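You operate a simulated robot arm through the tools that you are given. There is no shell and no other tool. Be economical: measure what you need, move in short steps, check, and stop when the job is done.

The job below is to be done with a simulated robot arm. You get a single attempt, and the scene is never put back.

Task
Disconnect the grey battery, cover its red post with the white cover and shut the locker.
Fine: charger dial at OFF first; black terminal before red, both on the striped mat.

It is judged by the outcome, as a careful person would: the job done as asked, and still so three seconds after it is handed in. It fails if anything else is knocked over, pushed out of place, dropped, spilled or broken. A push-on lid holds only when it is set on centred and level and pressed home; a screw cap is set on level and turned clockwise until tight.

Robot
A 6-joint arm with a two-finger parallel gripper, fixed in place. Base frame: the origin is at the foot of the arm, x ahead of it, y to its left, z up; the work surface is at about z = 6. Units: mm, degrees, N and s.
With the tool pointing down near the work surface it reaches from about 120 to 500 mm from the base axis. Its first joint turns from -72.0 to 72.0 degrees. Payload 0.65 kg.
The tool frame sits at the grasp point between the pads (the TCP): z along the fingers, y along the line on which they close. The tips reach 25 mm beyond it. The gripper opens to 76 mm. The fingers are 18 mm wide and 10 mm thick; the gripper's body (36 by 78 mm) begins 45 mm behind the TCP.
Orientation is that of the tool frame in the base frame, as a unit quaternion [w, x, y, z]. With the fingers straight down and closing along the base's y, the tool's x points along the base's -x, its y along +y and its z along -z.

Tools
- The arm moves only by the tool arm_command. Its argument "deltas" is a list of rows, each a list of 7 numbers: the turn, a rotation vector about the base's x, y, z in degrees, then the shift along the base's x, y, z in mm, then the opening, from 0 (shut) to 1 (fully open). In form: [[ax, ay, az, x, y, z, grip], ...]. A call has 1 to 8 rows; each row shifts and turns the commanded pose from where the row before left it. Rows are played at 5 a second. More than 50 mm and 8.6 degrees between two rows, or a gripper value outside its range, and nothing of the call is played. A pose out of reach is approached as far as the arm can. The call stops where the force on the tool passes 40 N (or 10 N more than at its start, if that is more) or the arm is blocked; 0.2 s more then pass. The fingers move at their own pace (about 108 mm/s each) and stop on an object; they squeeze with about 37 N. The grip force told is the motor's: it shows also when the fingers shut on nothing. Time passes only in rows, and 0.2 s behind the last, so rows that do not move let the fingers close. The reply holds the time, the measured pose of the TCP, the force on the tool along the base axes, the opening and the grip force, in the units named above and with some noise.
- Cameras (640 x 400 px; columns grow to the right, rows downward): "scene" is fixed at [48.1, 262.1, 425.4]; the picture's right is [-0.85, -0.52, 0.00], its down [-0.18, 0.29, -0.94] and it looks along [0.49, -0.80, -0.34] (base axes); focal length 220 px, centre (320, 200). "wrist" rides on the gripper at [58, 11, -81] in the tool frame; the picture's right is [-0.18, 0.98, 0.00], its down [-0.75, -0.14, -0.64] and it looks along [-0.63, -0.12, 0.77] (tool axes); focal length 243 px, centre (320, 200). There is no depth. A picture from a camera that has moved, and an enlarged one, comes with that camera's place and axes in the base frame and with its lens.
- camera(camera): a new picture of that camera. No time passes.
- inspect(camera, box): a new picture of the part [left, top, right, bottom] of that camera's present view, enlarged. No time passes.
- hand_in(): hands the job in; it is judged then, once.

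Go step by step. Nothing tells you positions but the pictures and the camera data: compare them with the known pose of the tool, close in by small moves and look again before you grip or let go. The budget is 120 turns and 64 pictures, counting those below and the enlarged ones. Unless the task says otherwise, let go and move clear before handing in, and close with one line.

The tools are called after "Request:" as name(argument=value, ...) on one line, values as JSON. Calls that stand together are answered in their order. arm_command: Moves the arm, as the interface text tells. Its arguments: {"type":"object","properties":{"deltas":{"type":"array","items":{"type":"array","items":{"type":"number"}}}},"required":["deltas"]} The other tools are called the same way: camera (camera) takes a picture; inspect (camera, box) takes an enlarged picture of a part of a camera's view; hand_in () hands the job in.

At the start:

```text
t: 0.0
tool_pos: [226.8, -170.5, 374.1]
tool_rot: [0.001, 0.0, 1.0, 0.0]
wrist_force: [0.1, -0.2, 0.4]
gripper_width: 75.9
gripper_force: 0.0
```

scene: 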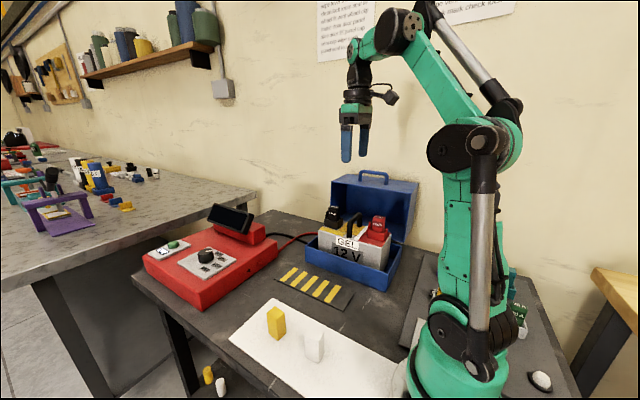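
wrist: 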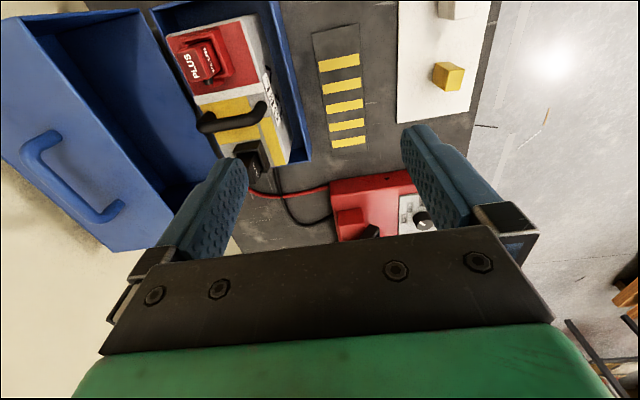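

I see a blue locker with its lid open holding the grey battery with black and red clamps, a striped mat, a red charger with a dial, and yellow and white covers on a white tray. I'll enlarge the key parts first.

Request:
inspect(camera="scene", box=[290, 160, 430, 310])

Request:
inspect(camera="scene", box=[140, 200, 290, 310])

Request:
inspect(camera="wrist", box=[150, 0, 500, 250])

```text
2.67 times, centred on (360, 235) of scene
camera zoom: at [48.1, 262.1, 425.4], right [-0.85, -0.52, 0.0], down [-0.18, 0.29, -0.94], along [0.49, -0.8, -0.34], focal length 587 px, centre (213, 107)
```

zoom: 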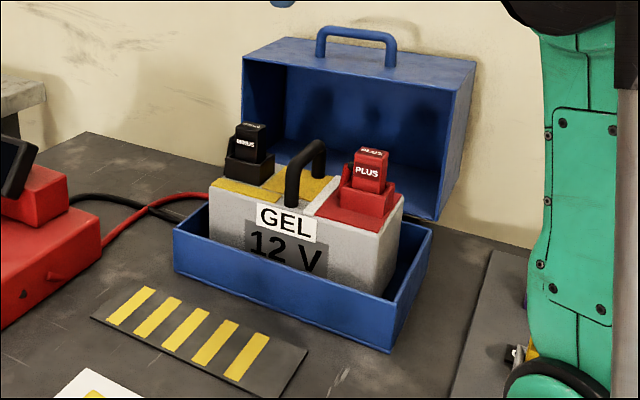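

```text
3.64 times, centred on (215, 255) of scene
camera zoom: at [48.1, 262.1, 425.4], right [-0.85, -0.52, 0.0], down [-0.18, 0.29, -0.94], along [0.49, -0.8, -0.34], focal length 801 px, centre (702, 0)
```

zoom: 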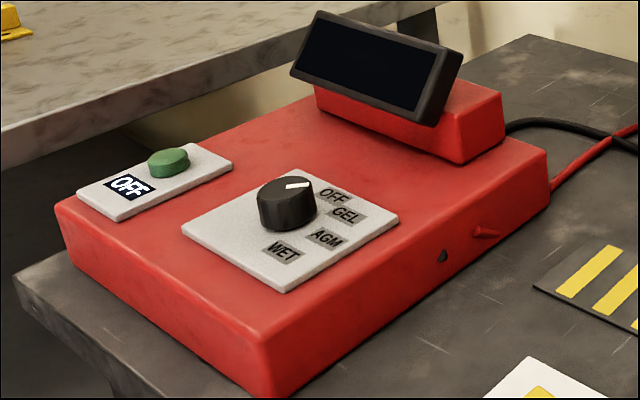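

```text
1.60 times, centred on (325, 125) of wrist
camera zoom: at [170.3, -160.3, 455.7], right [0.18, 0.98, 0.0], down [0.75, -0.14, 0.64], along [0.63, -0.12, -0.77], focal length 388 px, centre (312, 320)
```

zoom: 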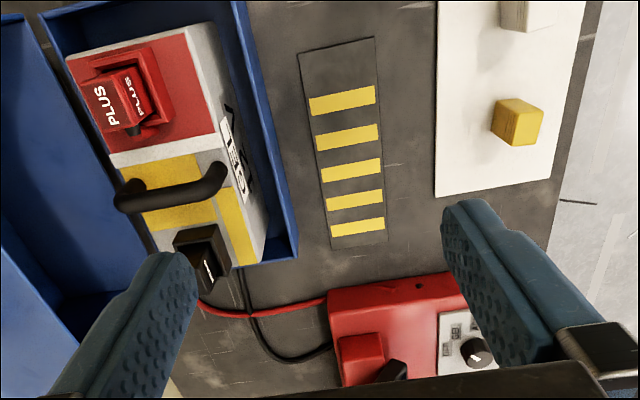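

The dial pointer looks to be somewhere between OFF and GEL, and the charger sits far out (x≈580). I'll bring the wrist camera closer to read the dial.

Request:
arm_command(deltas=[[0, 0, 0, 20, 30, 0, 1], [0, 0, 0, 30, 35, 0, 1], [0, 0, 0, 30, 35, -10, 1], [0, 0, 0, 30, 35, -20, 1], [0, 0, 0, 30, 20, -30, 1], [0, 0, 0, 30, 10, -30, 1], [0, 0, 0, 30, 5, -30, 1], [0, 0, 0, 10, 0, -14, 1]])

Request:
camera(camera="wrist")

```text
refused: row 4 steps farther than a row can; nothing moved
```

```text
58 pictures are left
camera wrist: at [170.3, -160.3, 455.7], right [0.18, 0.98, 0.0], down [0.75, -0.14, 0.64], along [0.63, -0.12, -0.77], focal length 243 px, centre (320, 200)
```

wrist: 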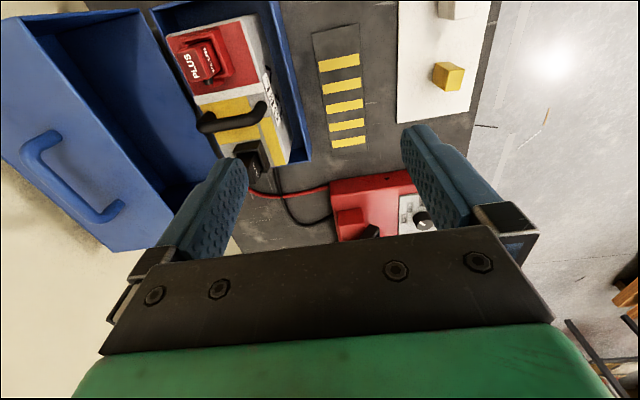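

That was one step too long, so nothing moved. I'll resend the move in shorter rows.

Request:
arm_command(deltas=[[0, 0, 0, 20, 30, 0, 1], [0, 0, 0, 30, 35, 0, 1], [0, 0, 0, 30, 30, -10, 1], [0, 0, 0, 30, 30, -15, 1], [0, 0, 0, 30, 20, -30, 1], [0, 0, 0, 30, 10, -30, 1], [0, 0, 0, 30, 10, -30, 1], [0, 0, 0, 10, 5, -14, 1]])

Request:
camera(camera="wrist")

```text
t: 1.8
tool_pos: [435.3, -0.0, 247.1]
tool_rot: [0.0, 0.001, 1.0, 0.0]
wrist_force: [-0.6, 0.2, 0.1]
gripper_width: 76.0
gripper_force: 0.0
```

```text
57 pictures are left
camera wrist: at [378.6, 10.1, 326.9], right [0.18, 0.98, 0.0], down [0.75, -0.14, 0.64], along [0.63, -0.12, -0.77], focal length 243 px, centre (320, 200)
```

wrist: 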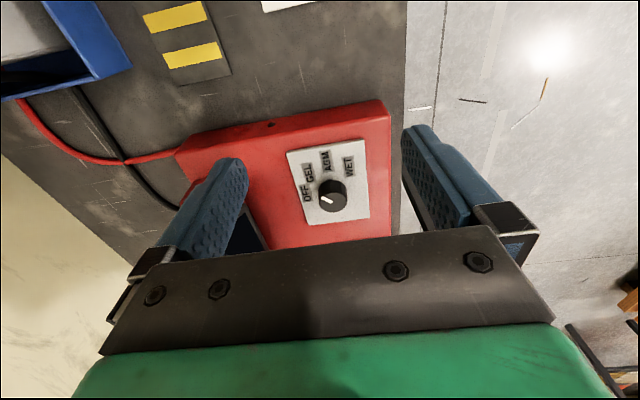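

Request:
inspect(camera="wrist", box=[270, 130, 390, 230])

```text
4.00 times, centred on (330, 180) of wrist
camera zoom: at [378.6, 10.1, 326.9], right [0.18, 0.98, 0.0], down [0.75, -0.14, 0.64], along [0.63, -0.12, -0.77], focal length 970 px, centre (280, 280)
```

zoom: 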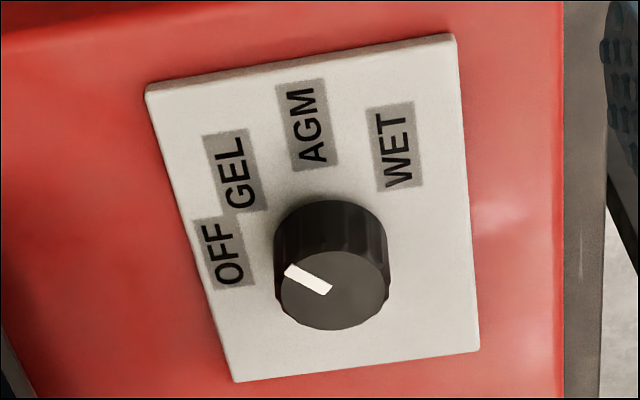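

The dial is at about (575,-10), top z≈94, and its pointer is on GEL. It needs about 45° counter-clockwise (seen from above) to reach OFF. It is far away, so I'll tilt the tool outward and test the reach above it.

Request:
arm_command(deltas=[[0, -8, 0, 20, -2, -10, 1], [0, -8, 0, 20, -2, -10, 1], [0, -8, 0, 20, -2, -10, 1], [0, -8, 0, 20, -2, -10, 1], [0, -8, 0, 20, -2, -15, 1], [0, 0, 0, 0, 0, 0, 1]])

Request:
camera(camera="wrist")

Request:
camera(camera="scene")

```text
t: 3.2
tool_pos: [536.0, -12.7, 191.7]
tool_rot: [0.342, 0.001, 0.94, 0.0]
wrist_force: [-0.1, 0.0, 0.1]
gripper_width: 76.4
gripper_force: 0.1
```

```text
55 pictures are left
camera wrist: at [441.1, -1.5, 215.6], right [0.14, 0.98, 0.12], down [0.16, -0.14, 0.98], along [0.98, -0.12, -0.18], focal length 243 px, centre (320, 200)
```

wrist: 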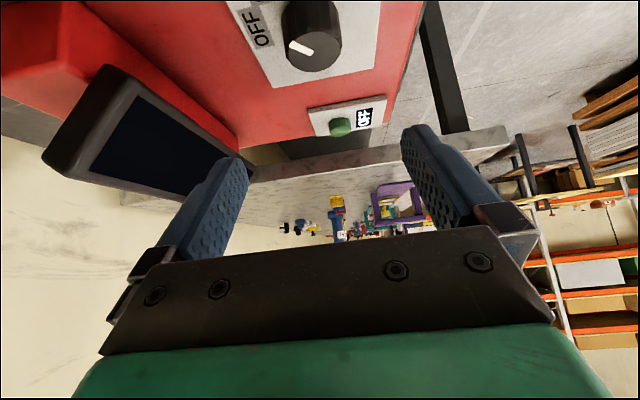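

```text
54 pictures are left
```

scene: 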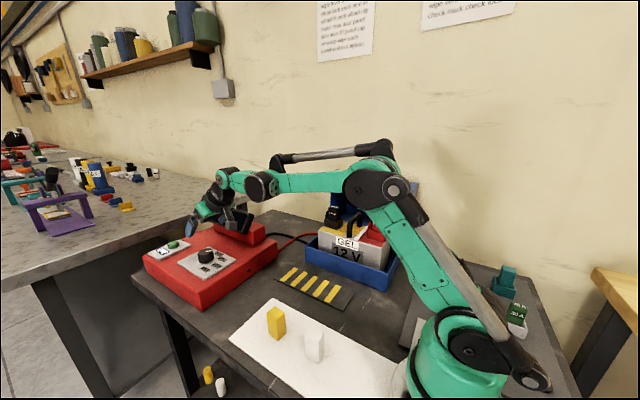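

The arm reaches here with a 40° tilt. I'll pre-turn the wrist −22°, come over the dial and lower around it without gripping yet.

Request:
arm_command(deltas=[[0, 0, -7.4, 10, 2, -10, 1], [0, 0, -7.3, 10, 2, -15, 1], [0, 0, -7.3, 9.7, 1.5, -17, 1], [0, 0, 0, 0, 0, -20, 1], [0, 0, 0, 0, 0, -15, 1], [0, 0, 0, 0, 0, 0, 1]])

Request:
camera(camera="wrist")

Request:
inspect(camera="scene", box=[140, 180, 290, 290])

```text
t: 4.6
tool_pos: [566.9, -7.9, 112.0]
tool_rot: [0.336, 0.181, 0.922, -0.066]
wrist_force: [-0.5, 0.5, -0.6]
gripper_width: 76.2
gripper_force: 0.1
```

```text
53 pictures are left
camera wrist: at [482.5, 39.3, 137.6], right [0.5, 0.86, 0.12], down [0.1, -0.19, 0.98], along [0.86, -0.48, -0.18], focal length 243 px, centre (320, 200)
```

wrist: 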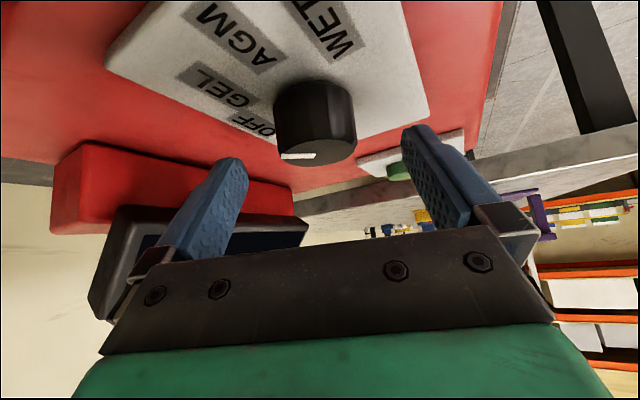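

```text
3.64 times, centred on (215, 235) of scene
camera zoom: at [48.1, 262.1, 425.4], right [-0.85, -0.52, 0.0], down [-0.18, 0.29, -0.94], along [0.49, -0.8, -0.34], focal length 801 px, centre (702, 73)
```

zoom: 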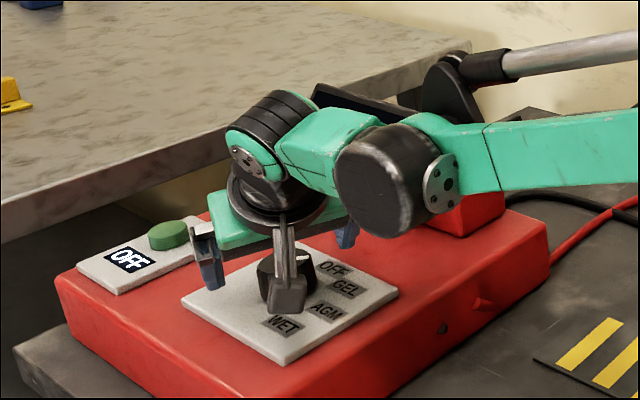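

The dial is centred between the fingers. Lowering and closing on it.

Request:
arm_command(deltas=[[0, 0, 0, -0.5, 0, -8, 1], [0, 0, 0, -0.5, 0, -8, 1], [0, 0, 0, 0, 0, 0, 0.6], [0, 0, 0, 0, 0, 0, 0.3], [0, 0, 0, 0, 0, 0, 0.3], [0, 0, 0, 0, 0, 0, 0.3]])

Request:
camera(camera="wrist")

```text
t: 6.0
tool_pos: [565.4, -6.1, 96.0]
tool_rot: [0.336, 0.179, 0.922, -0.065]
wrist_force: [1.8, 3.2, -3.0]
gripper_width: 37.3
gripper_force: 45.2
```

```text
51 pictures are left
camera wrist: at [481.1, 39.7, 121.4], right [0.5, 0.86, 0.12], down [0.1, -0.19, 0.98], along [0.86, -0.48, -0.18], focal length 243 px, centre (320, 200)
```

wrist: 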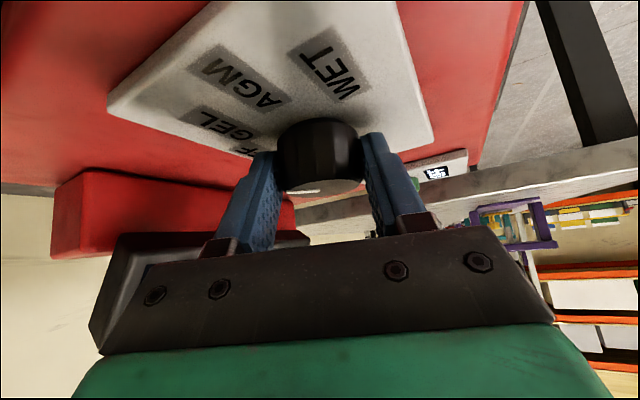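

Gripped (37 mm). Now I'll turn 45° counter-clockwise about the dial axis.

Request:
arm_command(deltas=[[0, 0, 7.5, -0.3, -1.2, 0, 0.3], [0, 0, 7.5, -0.2, -1.3, 0, 0.3], [0, 0, 7.5, -0.1, -1.3, 0, 0.3], [0, 0, 7.5, 0.1, -1.3, 0, 0.3], [0, 0, 7.5, 0.2, -1.3, 0, 0.3], [0, 0, 7.5, 0.4, -1.2, 0, 0.3], [0, 0, 0, 0, 0, 0, 0.3]])

Request:
inspect(camera="wrist", box=[200, 80, 440, 230])

```text
t: 7.6
tool_pos: [565.8, -13.8, 97.5]
tool_rot: [0.333, -0.188, 0.921, 0.068]
wrist_force: [-25.7, -9.6, -8.8]
gripper_width: 37.2
gripper_force: 45.0
```

```text
2.67 times, centred on (320, 155) of wrist
camera zoom: at [474.1, -42.1, 122.1], right [-0.26, 0.96, 0.12], down [0.21, -0.06, 0.98], along [0.94, 0.27, -0.18], focal length 647 px, centre (320, 320)
```

zoom: 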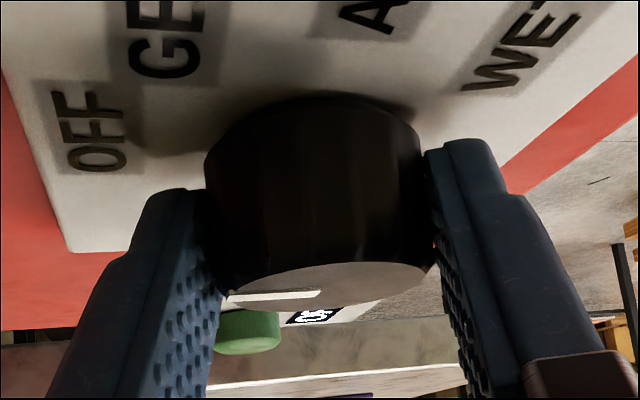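

The pointer now appears to be at OFF. I'll release, back off up and verify.

Request:
arm_command(deltas=[[0, 0, 0, 0, 0, 0, 0.6], [0, 0, 0, 0, 0, 0, 1], [0, 0, 0, 0, 0, 20, 1], [0, 0, -7.4, -5, 0, 30, 1], [0, 8, -7.3, -15, 2, 35, 1], [0, 8, -7.3, -20, 0, 35, 1], [0, 8, 0, -30, 0, 20, 1], [0, 8, 0, -30, 0, 10, 1]])

Request:
camera(camera="wrist")

```text
refused: row 5 steps farther than a row can; nothing moved
```

```text
49 pictures are left
camera wrist: at [474.1, -42.1, 122.1], right [-0.26, 0.96, 0.12], down [0.21, -0.06, 0.98], along [0.94, 0.27, -0.18], focal length 243 px, centre (320, 200)
```

wrist: 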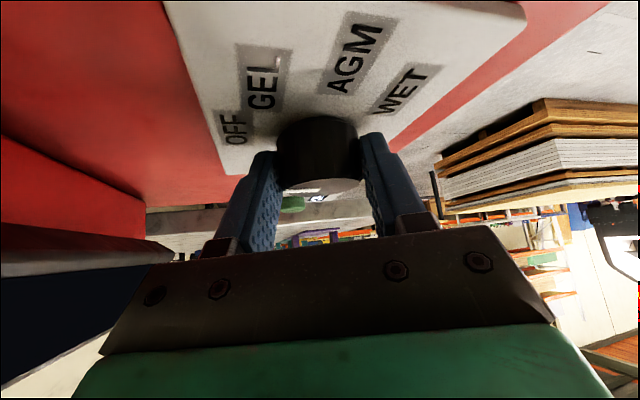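

The combined turn was too large for one row. I'll resend it with smaller turns.

Request:
arm_command(deltas=[[0, 0, 0, 0, 0, 0, 0.6], [0, 0, 0, 0, 0, 0, 1], [0, 0, 0, 0, 0, 20, 1], [0, 0, -7.4, -5, 0, 30, 1], [0, 0, -7.3, -15, 2, 35, 1], [0, 0, -7.3, -20, 0, 35, 1], [0, 8, 0, -30, 0, 20, 1], [0, 8, 0, -30, 0, 10, 1]])

Request:
inspect(camera="wrist", box=[240, 60, 420, 230])

```text
t: 9.4
tool_pos: [465.9, -11.6, 246.7]
tool_rot: [0.207, -0.007, 0.978, 0.003]
wrist_force: [0.4, -0.2, 0.1]
gripper_width: 75.8
gripper_force: 0.1
```

```text
2.35 times, centred on (330, 145) of wrist
camera zoom: at [380.9, -3.0, 297.8], right [0.15, 0.98, 0.08], down [0.43, -0.14, 0.89], along [0.89, -0.1, -0.44], focal length 571 px, centre (296, 329)
```

zoom: 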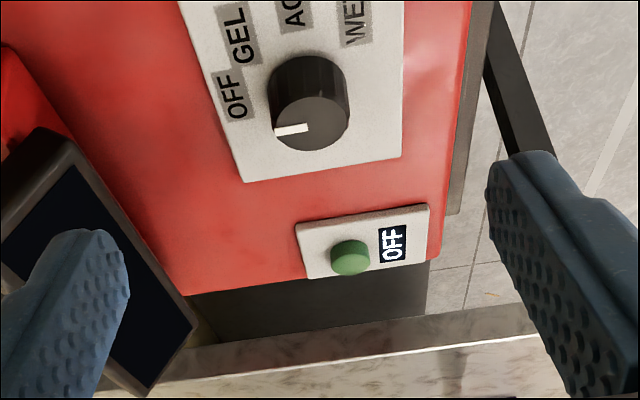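

The dial reads OFF and the green button is untouched. Next I'll go and view the battery, turning the wrist camera to look toward −y.

Request:
arm_command(deltas=[[0, 8, 0, -15, -5, 25, 1], [0, 8, 0, -20, -15, 20, 1], [0, 8, 0, -20, -15, 15, 1], [0, 0, -8.5, -20, -15, 10, 1], [0, 0, -8.5, -20, -15, 5, 1], [0, 0, -8.5, -20, -15, 0, 1], [0, 0, -8.5, -20, -15, 0, 1], [0, 0, -8.5, -20, -15, 0, 1]])

Request:
arm_command(deltas=[[0, 0, -8.5, -14, -13, 0, 1], [0, 0, -8.5, -14, -13, 0, 1], [0, 0, -8.5, -13, -10, 0, 1], [0, 0, -8.5, 0, -10, 0, 1], [0, 0, -8.5, 0, 0, 0, 1], [0, 0, -5, 0, 0, 0, 1], [0, 0, 0, 0, 0, 0, 1]])

Request:
camera(camera="wrist")

```text
t: 11.2
tool_pos: [302.0, -119.6, 313.2]
tool_rot: [0.002, 0.357, 0.934, 0.005]
wrist_force: [-1.0, 0.1, -0.6]
gripper_width: 76.2
gripper_force: 0.0
out of reach, approached as far as the arm can: row 3
```

```text
t: 12.8
tool_pos: [259.3, -164.8, 313.1]
tool_rot: [0.004, 0.704, 0.711, 0.004]
wrist_force: [0.3, 0.4, -0.7]
gripper_width: 76.0
gripper_force: 0.0
```

```text
47 pictures are left
camera wrist: at [270.4, -107.1, 394.0], right [0.98, -0.17, 0.01], down [-0.14, -0.75, 0.64], along [-0.1, -0.63, -0.77], focal length 243 px, centre (320, 200)
```

wrist: 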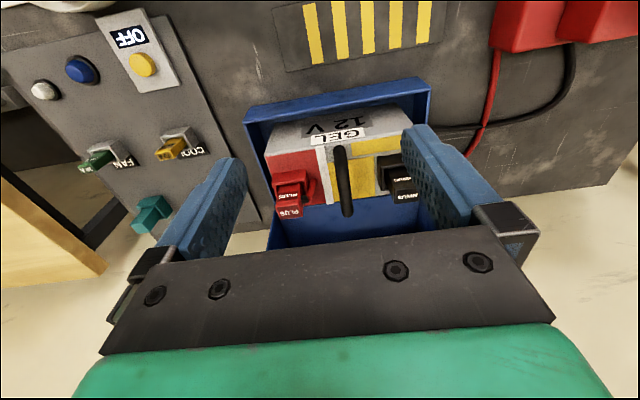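

Request:
inspect(camera="wrist", box=[240, 70, 450, 240])

```text
2.35 times, centred on (345, 155) of wrist
camera zoom: at [270.4, -107.1, 394.0], right [0.98, -0.17, 0.01], down [-0.14, -0.75, 0.64], along [-0.1, -0.63, -0.77], focal length 571 px, centre (261, 306)
```

zoom: 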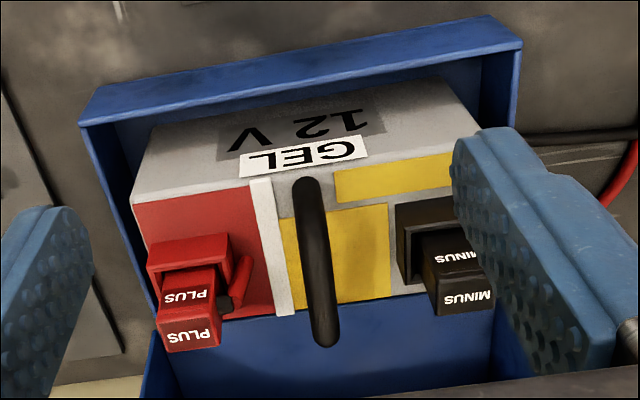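

Estimated tops: the black clamp is at (344,-306,167) and the red one at (201,-305,168). I'll move closer to see the black clamp.

Request:
arm_command(deltas=[[0, 0, 0, 20, -15, -15, 1], [0, 0, 0, 25, -20, -20, 1], [0, 0, 0, 25, -20, -20, 1], [0, 0, 0, 0, 0, 0, 1]])

Request:
camera(camera="wrist")

Request:
inspect(camera="scene", box=[290, 160, 430, 310])

```text
t: 13.8
tool_pos: [328.8, -221.7, 256.0]
tool_rot: [0.004, 0.703, 0.711, 0.004]
wrist_force: [-0.2, -0.1, 0.6]
gripper_width: 75.9
gripper_force: 0.1
```

```text
45 pictures are left
camera wrist: at [340.4, -163.0, 336.9], right [0.99, -0.17, 0.01], down [-0.14, -0.75, 0.64], along [-0.1, -0.63, -0.77], focal length 243 px, centre (320, 200)
```

wrist: 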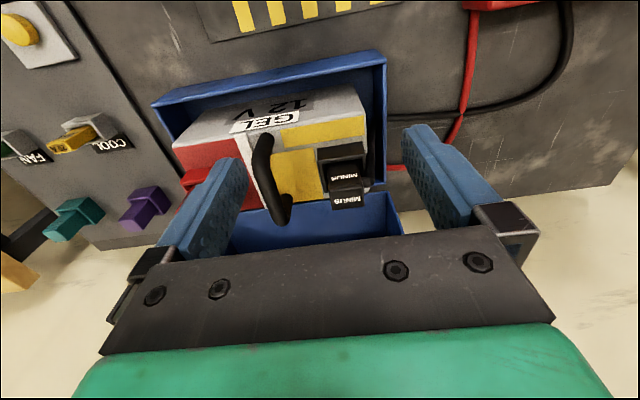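

```text
2.67 times, centred on (360, 235) of scene
camera zoom: at [48.1, 262.1, 425.4], right [-0.85, -0.52, 0.0], down [-0.18, 0.29, -0.94], along [0.49, -0.8, -0.34], focal length 587 px, centre (213, 107)
```

zoom: 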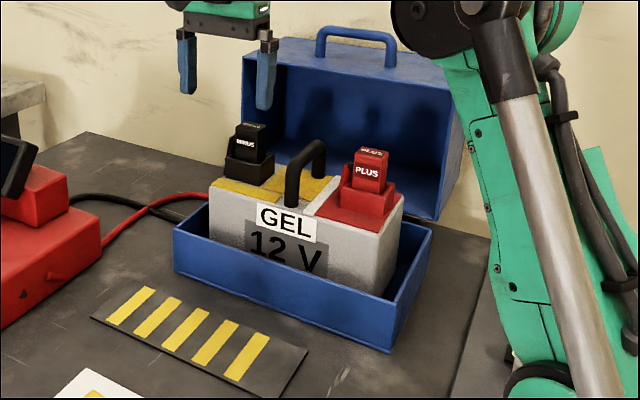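

Request:
inspect(camera="wrist", box=[240, 110, 420, 240])

```text
3.08 times, centred on (330, 175) of wrist
camera zoom: at [340.4, -163.0, 336.9], right [0.99, -0.17, 0.01], down [-0.14, -0.75, 0.64], along [-0.1, -0.63, -0.77], focal length 746 px, centre (289, 277)
```

zoom: 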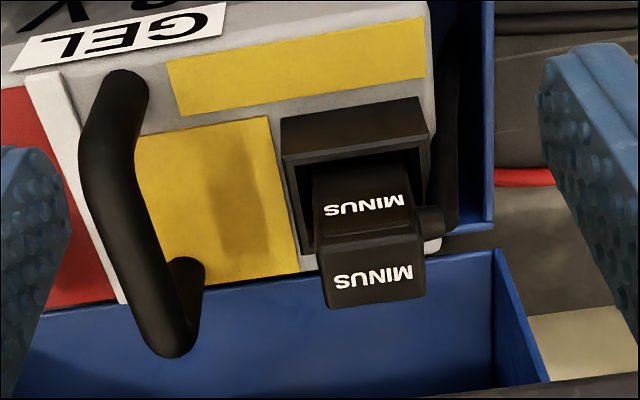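

The black block is about 29 mm (x) by 20 mm (y), on a wider base whose top is near z≈140, so I'll grip it across x. I'll hover above and check first.

Request:
arm_command(deltas=[[0, 0, 0, 4, -28, 0, 0.75], [0, 0, 0, 5, -28, 0, 0.75], [0, 0, 0, 5, -27, -10, 0.75], [0, 0, 0, 0, 0, -30, 0.75], [0, 0, 0, 0, 0, 0, 0.75]])

Request:
camera(camera="wrist")

Request:
inspect(camera="scene", box=[290, 140, 430, 240])

```text
t: 15.0
tool_pos: [337.7, -284.8, 220.2]
tool_rot: [0.004, 0.703, 0.711, 0.004]
wrist_force: [-0.1, -0.1, 0.5]
gripper_width: 57.1
gripper_force: 0.0
out of reach, approached as far as the arm can: row 3
```

```text
42 pictures are left
camera wrist: at [348.0, -225.6, 301.4], right [0.99, -0.17, 0.01], down [-0.14, -0.75, 0.64], along [-0.1, -0.63, -0.77], focal length 243 px, centre (320, 200)
```

wrist: 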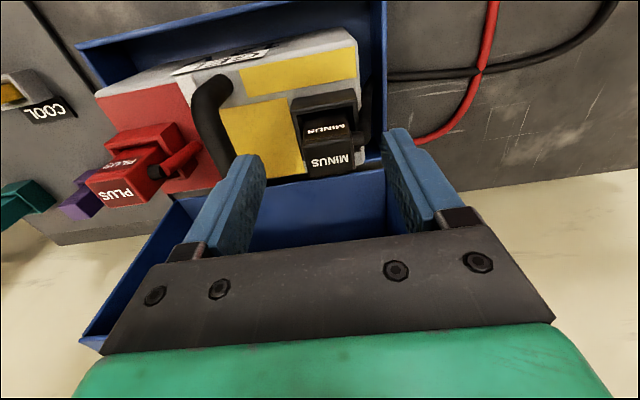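

```text
4.00 times, centred on (360, 190) of scene
camera zoom: at [48.1, 262.1, 425.4], right [-0.85, -0.52, 0.0], down [-0.18, 0.29, -0.94], along [0.49, -0.8, -0.34], focal length 881 px, centre (160, 240)
```

zoom: 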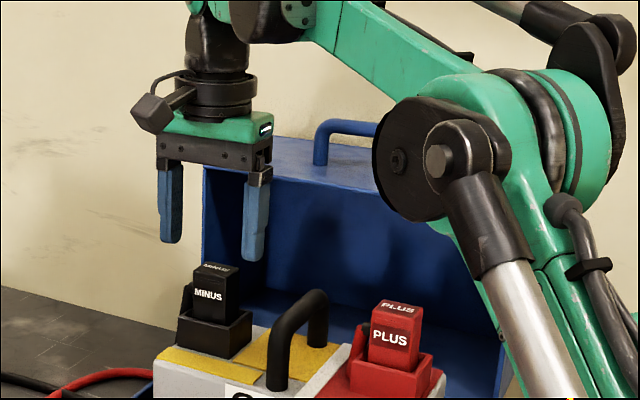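

Request:
inspect(camera="wrist", box=[70, 60, 390, 260])

```text
2.00 times, centred on (230, 160) of wrist
camera zoom: at [348.0, -225.6, 301.4], right [0.99, -0.17, 0.01], down [-0.14, -0.75, 0.64], along [-0.1, -0.63, -0.77], focal length 485 px, centre (500, 280)
```

zoom: 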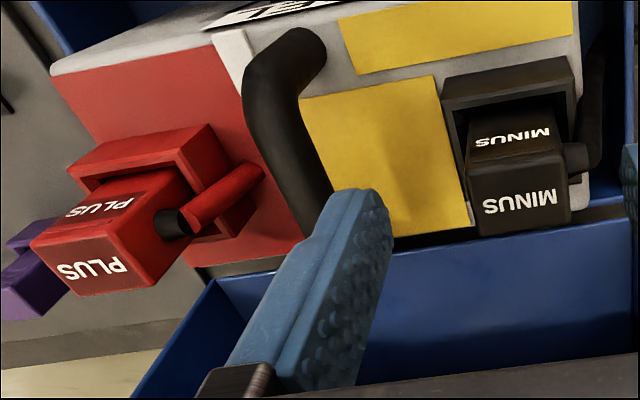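

The cable leaves the block on its +x face at mid height, so gripping across x would clash. I'll turn the wrist back 90° to grip across y. There is about 20 mm clearance to the lid.

Request:
arm_command(deltas=[[0, 0, 8.5, 0, 10, 5, 0.75], [0, 0, 8.5, 0, 10, 0, 0.75], [0, 0, 8.5, 0, 10, 0, 0.75], [0, 0, 8.5, 0, 10, 0, 0.75], [0, 0, 8.5, 0, 10, 0, 0.75], [0, 0, 8.5, 0, 0, 0, 0.75], [0, 0, 8.5, 0, 0, 0, 0.75], [0, 0, 8.5, 0, 0, 0, 0.75]])

Request:
arm_command(deltas=[[0, 0, 8.5, 0, 0, 0, 0.75], [0, 0, 8.5, 0, 0, 0, 0.75], [0, 0, 4.5, 0, 0, 0, 0.75], [0, 0, 0, 3, -20, -10, 0.75], [0, 0, 0, 0, -20, -10, 0.75], [0, 0, 0, 0, 0, 0, 0.75]])

Request:
camera(camera="wrist")

```text
t: 16.8
tool_pos: [335.6, -233.4, 228.0]
tool_rot: [0.001, 0.184, 0.983, 0.005]
wrist_force: [-0.7, 0.1, 0.6]
gripper_width: 56.8
gripper_force: 0.0
```

```text
t: 18.2
tool_pos: [339.7, -271.8, 205.9]
tool_rot: [0.001, -0.003, 1.0, 0.006]
wrist_force: [0.7, -0.5, 0.7]
gripper_width: 57.0
gripper_force: 0.1
```

```text
39 pictures are left
camera wrist: at [283.1, -262.3, 287.3], right [0.18, 0.98, 0.01], down [0.75, -0.14, 0.64], along [0.63, -0.11, -0.77], focal length 243 px, centre (320, 200)
```

wrist: 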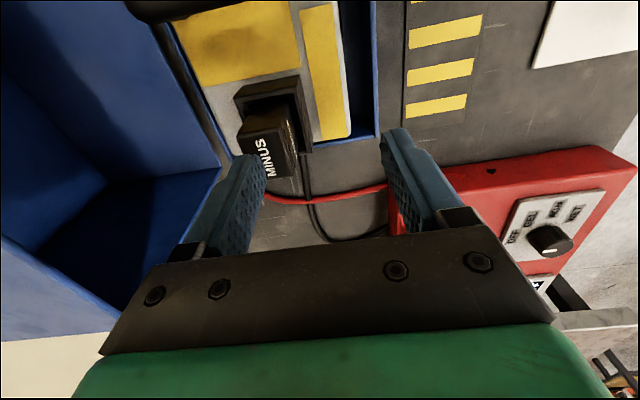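

The block top is at about (342,-302). I'll move directly above it, lower part way and check.

Request:
arm_command(deltas=[[0, 0, 0, 1, -15, 0, 0.75], [0, 0, 0, 1, -15, 0, 0.75], [0, 0, 0, 0, 0, -10, 0.75], [0, 0, 0, 0, 0, 0, 0.75]])

Request:
camera(camera="wrist")

Request:
inspect(camera="scene", box=[290, 140, 430, 240])

```text
t: 19.2
tool_pos: [341.2, -303.1, 196.6]
tool_rot: [0.001, -0.002, 1.0, 0.005]
wrist_force: [-0.4, 0.2, 0.0]
gripper_width: 56.6
gripper_force: 0.1
```

```text
38 pictures are left
camera wrist: at [283.8, -293.0, 278.4], right [0.18, 0.98, 0.01], down [0.75, -0.14, 0.64], along [0.63, -0.11, -0.77], focal length 243 px, centre (320, 200)
```

wrist: 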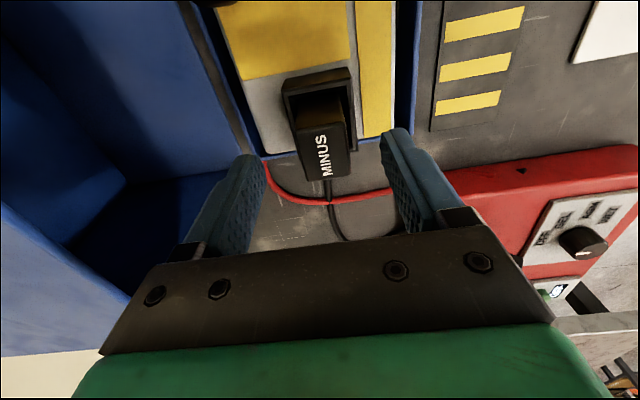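

```text
4.00 times, centred on (360, 190) of scene
camera zoom: at [48.1, 262.1, 425.4], right [-0.85, -0.52, 0.0], down [-0.18, 0.29, -0.94], along [0.49, -0.8, -0.34], focal length 881 px, centre (160, 240)
```

zoom: 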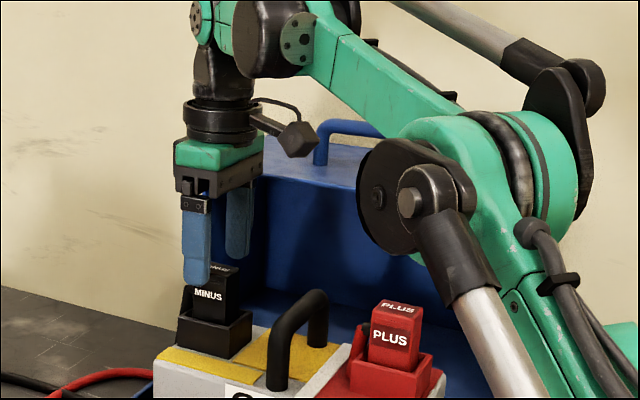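

Centred. I'll lower to z≈170 and close.

Request:
arm_command(deltas=[[0, 0, 0, 0.5, 0, -10, 0.75], [0, 0, 0, 0.5, 0, -10, 0.75], [0, 0, 0, 0, 0, -6, 0.75], [0, 0, 0, 0, 0, 0, 0.2], [0, 0, 0, 0, 0, 0, 0.2], [0, 0, 0, 0, 0, 0, 0.2]])

Request:
inspect(camera="scene", box=[290, 140, 430, 240])

```text
t: 20.6
tool_pos: [342.1, -301.0, 171.8]
tool_rot: [0.0, -0.002, 1.0, 0.005]
wrist_force: [0.0, 3.2, -1.2]
gripper_width: 23.2
gripper_force: 36.3
```

```text
4.00 times, centred on (360, 190) of scene
camera zoom: at [48.1, 262.1, 425.4], right [-0.85, -0.52, 0.0], down [-0.18, 0.29, -0.94], along [0.49, -0.8, -0.34], focal length 881 px, centre (160, 240)
```

zoom: 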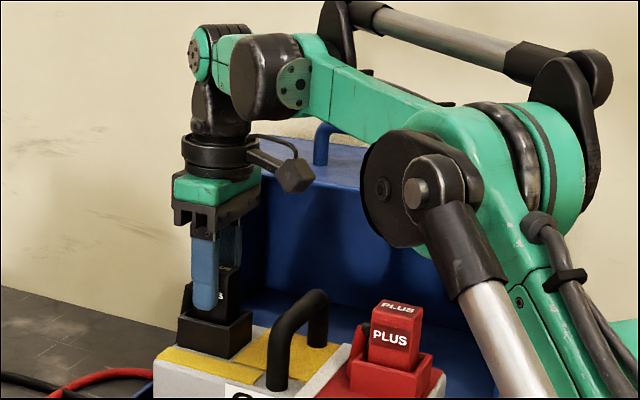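

Gripped at 23 mm. I'll pull straight up gently.

Request:
arm_command(deltas=[[0, 0, 0, 0, 0, 6, 0.2], [0, 0, 0, 0, 0, 8, 0.2], [0, 0, 0, 0, 0, 10, 0.2], [0, 0, 0, 0, 0, 10, 0.2], [0, 0, 0, 0, 0, 0, 0.2]])

Request:
camera(camera="wrist")

Request:
inspect(camera="scene", box=[290, 140, 430, 240])

```text
t: 21.8
tool_pos: [341.6, -301.2, 205.8]
tool_rot: [0.0, -0.002, 1.0, 0.006]
wrist_force: [0.3, 0.9, -1.7]
gripper_width: 23.3
gripper_force: 37.2
```

```text
35 pictures are left
camera wrist: at [285.0, -292.3, 287.3], right [0.18, 0.98, 0.01], down [0.75, -0.14, 0.64], along [0.63, -0.11, -0.77], focal length 243 px, centre (320, 200)
```

wrist: 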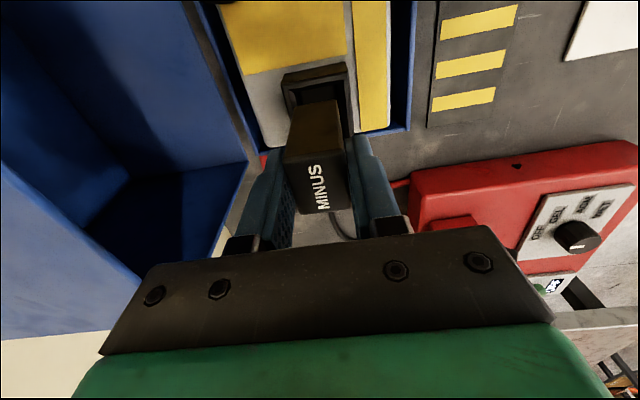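

```text
4.00 times, centred on (360, 190) of scene
camera zoom: at [48.1, 262.1, 425.4], right [-0.85, -0.52, 0.0], down [-0.18, 0.29, -0.94], along [0.49, -0.8, -0.34], focal length 881 px, centre (160, 240)
```

zoom: 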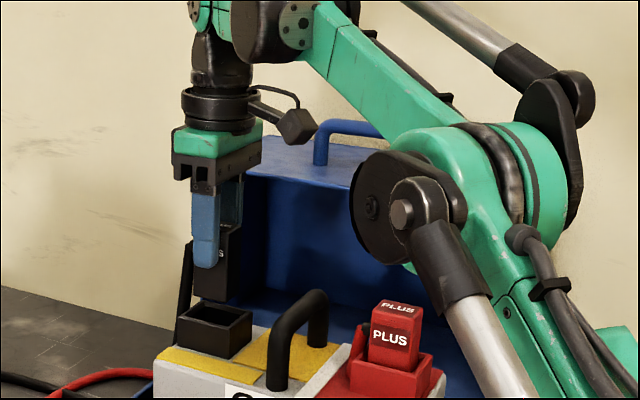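

The plug came out cleanly and its holder stays on the battery. The mat spans about x 222–413, y −185…−112. I'll carry the plug to (360,-148).

Request:
arm_command(deltas=[[0, 0, 0, 0, 10, 12, 0.2], [0, 0, 0, 3, 35, 5, 0.2], [0, 0, 0, 5, 36, 0, 0.2], [0, 0, 0, 5, 36, 0, 0.2], [0, 0, 0, 5, 36, 0, 0.2], [0, 0, 0, 0, 0, -40, 0.2], [0, 0, 0, 0, 0, -40, 0.2], [0, 0, 0, 0, 0, 0, 0.2]])

Request:
camera(camera="wrist")

Request:
inspect(camera="scene", box=[240, 180, 400, 320])

```text
t: 23.6
tool_pos: [358.5, -149.8, 141.8]
tool_rot: [0.0, -0.001, 1.0, 0.005]
wrist_force: [0.4, 1.0, 0.0]
gripper_width: 23.5
gripper_force: 37.0
```

```text
33 pictures are left
camera wrist: at [302.2, -140.7, 222.7], right [0.18, 0.98, 0.01], down [0.75, -0.14, 0.64], along [0.63, -0.11, -0.77], focal length 243 px, centre (320, 200)
```

wrist: 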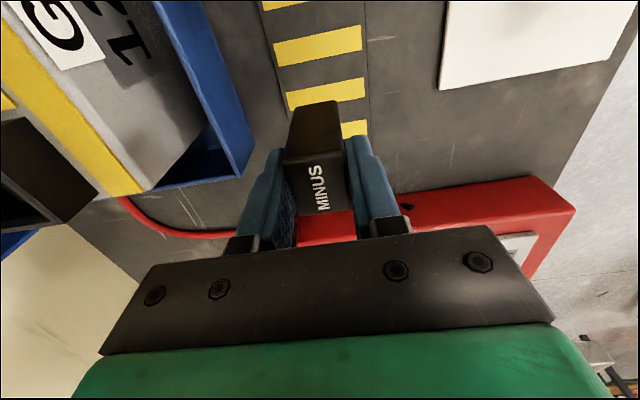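

```text
2.86 times, centred on (320, 250) of scene
camera zoom: at [48.1, 262.1, 425.4], right [-0.85, -0.52, 0.0], down [-0.18, 0.29, -0.94], along [0.49, -0.8, -0.34], focal length 629 px, centre (320, 57)
```

zoom: 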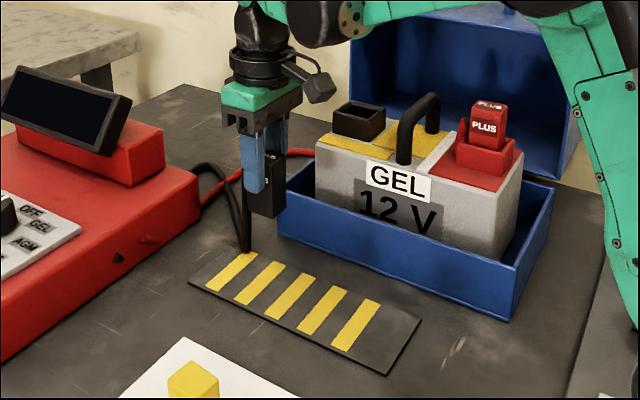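

Positioned over the mat. I'll lower in steps, watching for contact.

Request:
arm_command(deltas=[[0, 0, 0, 0, 0, -30, 0.2], [0, 0, 0, 0, 1, -25, 0.2], [0, 0, 0, 0, 1, -12, 0.2], [0, 0, 0, 0, 0, -5, 0.2], [0, 0, 0, 0, 0, 0, 0.2]])

Request:
inspect(camera="scene", box=[240, 180, 400, 320])

```text
t: 24.8
tool_pos: [361.6, -147.8, 70.6]
tool_rot: [0.0, -0.002, 1.0, 0.005]
wrist_force: [-0.6, 0.0, -1.2]
gripper_width: 23.3
gripper_force: 37.1
```

```text
2.86 times, centred on (320, 250) of scene
camera zoom: at [48.1, 262.1, 425.4], right [-0.85, -0.52, 0.0], down [-0.18, 0.29, -0.94], along [0.49, -0.8, -0.34], focal length 629 px, centre (320, 57)
```

zoom: 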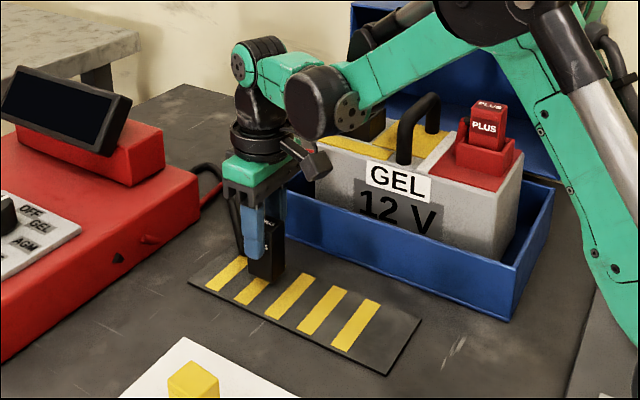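

Request:
arm_command(deltas=[[0, 0, 0, 0, 0, -3, 0.2], [0, 0, 0, 0, 0, -2, 0.2], [0, 0, 0, 0, 0, -2, 0.2], [0, 0, 0, 0, 0, 0, 0.2]])

```text
t: 25.8
tool_pos: [360.3, -147.9, 63.8]
tool_rot: [0.0, -0.001, 1.0, 0.005]
wrist_force: [0.7, -0.1, -0.6]
gripper_width: 23.3
gripper_force: 36.7
```

No contact yet at z≈64, so I'll continue in small steps.

Request:
arm_command(deltas=[[0, 0, 0, 0, 0, -2, 0.2], [0, 0, 0, 0, 0, -2, 0.2], [0, 0, 0, 0, 0, 0, 0.2]])

Request:
inspect(camera="scene", box=[270, 210, 350, 280])

```text
t: 26.6
tool_pos: [360.8, -147.8, 60.1]
tool_rot: [-0.001, -0.002, 1.0, 0.005]
wrist_force: [0.6, -0.3, -0.7]
gripper_width: 23.5
gripper_force: 36.6
```

```text
5.71 times, centred on (310, 245) of scene
camera zoom: at [48.1, 262.1, 425.4], right [-0.85, -0.52, 0.0], down [-0.18, 0.29, -0.94], along [0.49, -0.8, -0.34], focal length 1258 px, centre (377, -57)
```

zoom: 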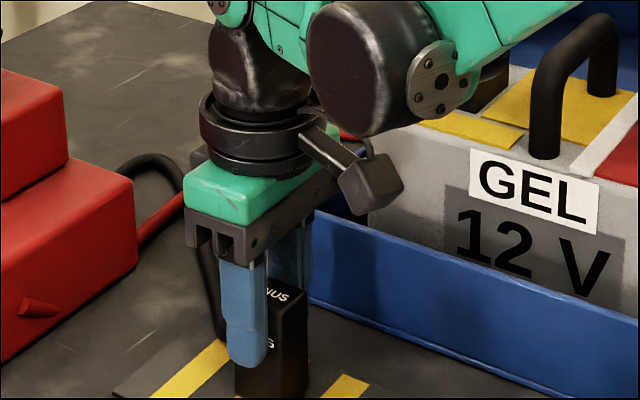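

Request:
arm_command(deltas=[[0, 0, 0, 0, 0, -1, 0.2], [0, 0, 0, 0, 0, -1, 0.2], [0, 0, 0, 0, 0, -1, 0.2], [0, 0, 0, 0, 0, 0, 0.2]])

```text
t: 27.6
tool_pos: [360.3, -146.4, 56.1]
tool_rot: [0.0, -0.001, 1.0, 0.004]
wrist_force: [-3.9, -1.3, 27.5]
gripper_width: 23.2
gripper_force: 36.6
```

Contact with the mat at z≈57. I'll ease up slightly, open and retreat upward.

Request:
arm_command(deltas=[[0, 0, 0, 0, 0, 1, 0.2], [0, 0, 0, 0, 0, 0, 0.4], [0, 0, 0, 0, 0, 0, 0.75], [0, 0, 0, 0, 0, 20, 0.75], [0, 0, 0, 0, 0, 40, 0.75], [0, 0, 0, 0, 0, 40, 0.75], [0, 0, 0, 0, 0, 30, 0.75]])

Request:
camera(camera="wrist")

Request:
inspect(camera="scene", box=[240, 180, 400, 320])

```text
t: 29.2
tool_pos: [358.7, -147.0, 187.3]
tool_rot: [0.0, -0.002, 1.0, 0.005]
wrist_force: [-0.6, -0.6, 1.0]
gripper_width: 57.1
gripper_force: 0.1
```

```text
29 pictures are left
camera wrist: at [301.6, -137.1, 268.9], right [0.18, 0.98, 0.01], down [0.75, -0.14, 0.64], along [0.63, -0.11, -0.77], focal length 243 px, centre (320, 200)
```

wrist: 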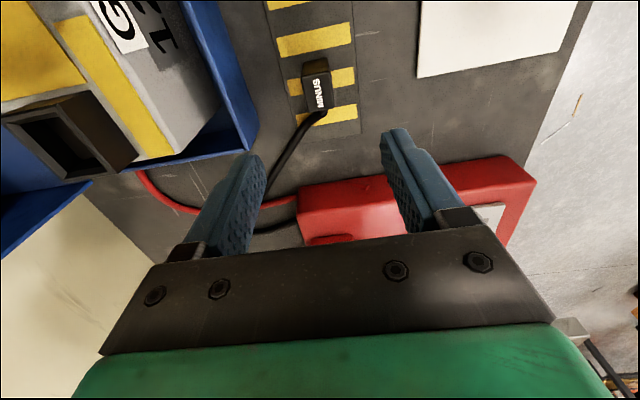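

```text
2.86 times, centred on (320, 250) of scene
camera zoom: at [48.1, 262.1, 425.4], right [-0.85, -0.52, 0.0], down [-0.18, 0.29, -0.94], along [0.49, -0.8, -0.34], focal length 629 px, centre (320, 57)
```

zoom: 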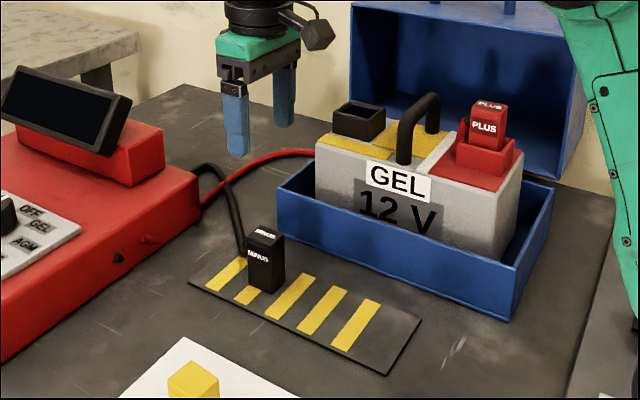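

Black is standing on the mat. Now to above the red plug, travelling high.

Request:
arm_command(deltas=[[0, 0, 0, -10, 0, 35, 0.75], [0, 0, 0, -29.5, -28, 8, 0.75], [0, 0, 0, -30, -30, 0, 0.75], [0, 0, 0, -30, -30, 0, 0.75], [0, 0, 0, -30, -32, 0, 0.75], [0, 0, 0, -29, -34, 0, 0.75], [0, 0, 0, 0, 0, 0, 0.75]])

Request:
camera(camera="wrist")

```text
t: 30.8
tool_pos: [200.5, -299.6, 231.8]
tool_rot: [0.0, -0.002, 1.0, 0.005]
wrist_force: [0.1, -0.1, -0.3]
gripper_width: 56.9
gripper_force: 0.0
```

```text
27 pictures are left
camera wrist: at [144.2, -290.6, 313.4], right [0.18, 0.98, 0.01], down [0.75, -0.14, 0.64], along [0.63, -0.11, -0.77], focal length 243 px, centre (320, 200)
```

wrist: 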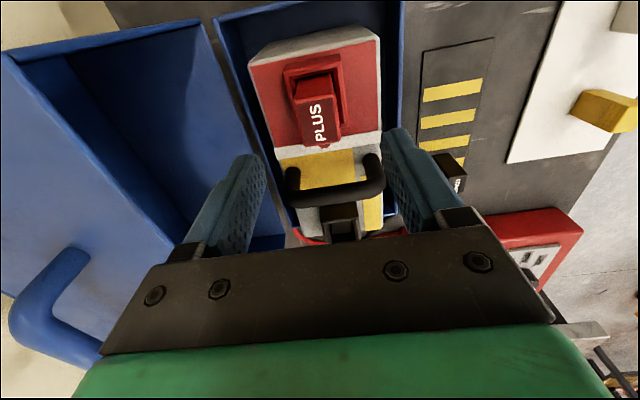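

Red block centred at about (202,-300). Descending and gripping.

Request:
arm_command(deltas=[[0, 0, 0, 0.5, -0.5, -20, 0.75], [0, 0, 0, 0.5, -0.5, -20, 0.75], [0, 0, 0, 0, 0, -12, 0.75], [0, 0, 0, 0, 0, -8, 0.75], [0, 0, 0, 0, 0, 0, 0.2], [0, 0, 0, 0, 0, 0, 0.2], [0, 0, 0, 0, 0, 0, 0.2]])

Request:
inspect(camera="scene", box=[310, 150, 430, 250])

```text
t: 32.4
tool_pos: [204.0, -302.0, 171.5]
tool_rot: [0.0, -0.003, 1.0, 0.004]
wrist_force: [-0.2, 5.3, -1.5]
gripper_width: 23.4
gripper_force: 37.0
```

```text
4.00 times, centred on (370, 200) of scene
camera zoom: at [48.1, 262.1, 425.4], right [-0.85, -0.52, 0.0], down [-0.18, 0.29, -0.94], along [0.49, -0.8, -0.34], focal length 881 px, centre (120, 200)
```

zoom: 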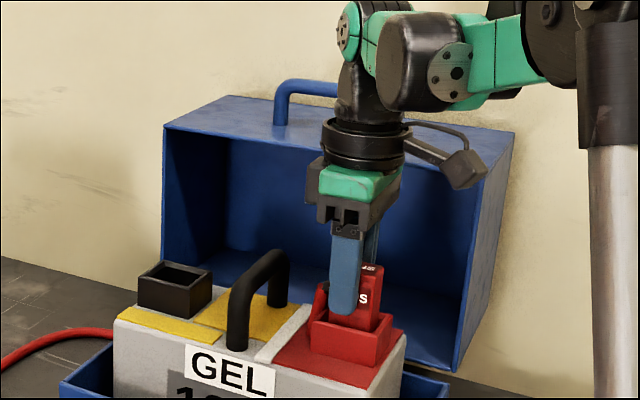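

Request:
arm_command(deltas=[[0, 0, 0, 0, 0, 6, 0.2], [0, 0, 0, 0, 0, 8, 0.2], [0, 0, 0, 0, 0, 10, 0.2], [0, 0, 0, 0, 0, 15, 0.2], [0, 0, 0, 0, 0, 15, 0.2], [0, 0, 0, 0, 35, 0, 0.2], [0, 0, 0, 0, 40, 0, 0.2], [0, 0, 0, 0, 0, 0, 0.2]])

Request:
arm_command(deltas=[[0, 0, 0, 15, 40, 0, 0.2], [0, 0, 0, 25, 38, 0, 0.2], [0, 0, 0, 31, 0, -35, 0.2], [0, 0, 0, 0, 0, -40, 0.2], [0, 0, 0, 0, 0, -40, 0.2], [0, 0, 0, 0, 0, -30, 0.2], [0, 0, 0, 0, 0, 0, 0.2]])

Request:
camera(camera="scene")

```text
t: 34.2
tool_pos: [202.1, -225.9, 224.0]
tool_rot: [0.0, -0.001, 1.0, 0.005]
wrist_force: [0.2, -0.3, -0.8]
gripper_width: 23.3
gripper_force: 36.5
```

```text
t: 35.8
tool_pos: [273.0, -146.8, 79.0]
tool_rot: [0.0, -0.001, 1.0, 0.005]
wrist_force: [-0.1, -0.2, -0.7]
gripper_width: 23.3
gripper_force: 37.1
```

```text
25 pictures are left
```

scene: 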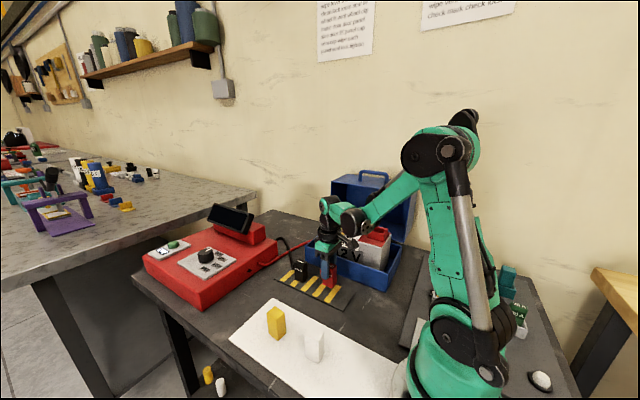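

Request:
arm_command(deltas=[[0, 0, 0, 0, 0, -10, 0.2], [0, 0, 0, 0, 0, -7, 0.2], [0, 0, 0, 0, 0, -2, 0.2], [0, 0, 0, 0, 0, -1.5, 0.2], [0, 0, 0, 0, 0, 0, 0.2]])

Request:
inspect(camera="scene", box=[240, 210, 400, 320])

```text
t: 37.0
tool_pos: [273.0, -148.0, 59.7]
tool_rot: [0.0, -0.002, 1.0, 0.004]
wrist_force: [-1.1, -0.4, 0.0]
gripper_width: 23.4
gripper_force: 37.2
```

```text
3.64 times, centred on (320, 265) of scene
camera zoom: at [48.1, 262.1, 425.4], right [-0.85, -0.52, 0.0], down [-0.18, 0.29, -0.94], along [0.49, -0.8, -0.34], focal length 801 px, centre (320, -36)
```

zoom: 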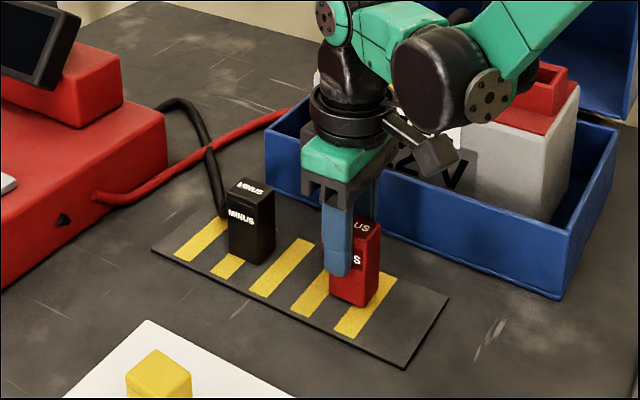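

Request:
arm_command(deltas=[[0, 0, 0, 0, 0, -1, 0.2], [0, 0, 0, 0, 0, -1, 0.2], [0, 0, 0, 0, 0, -0.5, 0.2], [0, 0, 0, 0, 0, 0, 0.2]])

```text
t: 38.0
tool_pos: [274.3, -148.9, 56.2]
tool_rot: [0.0, -0.002, 1.0, 0.005]
wrist_force: [-1.1, 1.6, -0.7]
gripper_width: 23.5
gripper_force: 37.0
```

Request:
arm_command(deltas=[[0, 0, 0, 0, 0, -0.7, 0.2], [0, 0, 0, 0, 0, -0.7, 0.2], [0, 0, 0, 0, 0, 0, 0.2]])

```text
t: 38.8
tool_pos: [273.6, -149.8, 55.5]
tool_rot: [0.0, -0.002, 1.0, 0.005]
wrist_force: [0.3, 2.0, 27.9]
gripper_width: 23.4
gripper_force: 37.2
```

Contact. Releasing and rising, then I'll look at the result and the covers.

Request:
arm_command(deltas=[[0, 0, 0, 0, 0, 0.7, 0.2], [0, 0, 0, 0, 0, 0, 0.4], [0, 0, 0, 0, 0, 0, 0.75], [0, 0, 0, 0, 0, 20, 0.75], [0, 0, 0, 0, 0, 40, 0.75], [0, 0, 0, 0, 0, 45, 0.75], [0, 0, 0, 0, 0, 45, 0.75]])

Request:
inspect(camera="scene", box=[220, 180, 420, 400])

Request:
camera(camera="wrist")

```text
t: 40.4
tool_pos: [271.2, -148.8, 205.0]
tool_rot: [0.0, -0.002, 1.0, 0.006]
wrist_force: [0.0, 0.4, -0.1]
gripper_width: 57.0
gripper_force: 0.0
```

```text
1.82 times, centred on (320, 290) of scene
camera zoom: at [48.0, 262.1, 425.4], right [-0.85, -0.52, 0.0], down [-0.18, 0.29, -0.94], along [0.49, -0.8, -0.34], focal length 400 px, centre (320, 36)
```

zoom: 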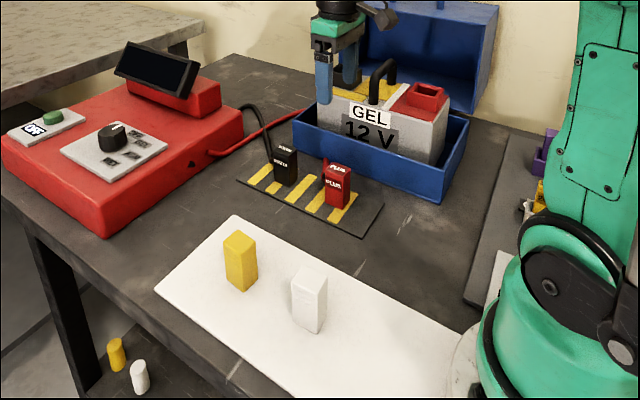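

```text
22 pictures are left
camera wrist: at [214.9, -139.1, 286.2], right [0.18, 0.98, 0.01], down [0.75, -0.14, 0.64], along [0.63, -0.11, -0.77], focal length 243 px, centre (320, 200)
```

wrist: 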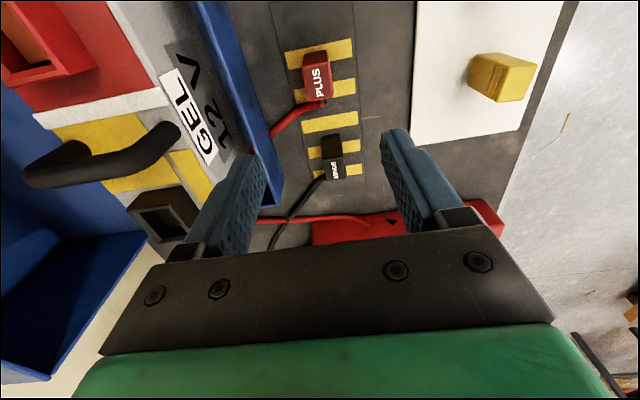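

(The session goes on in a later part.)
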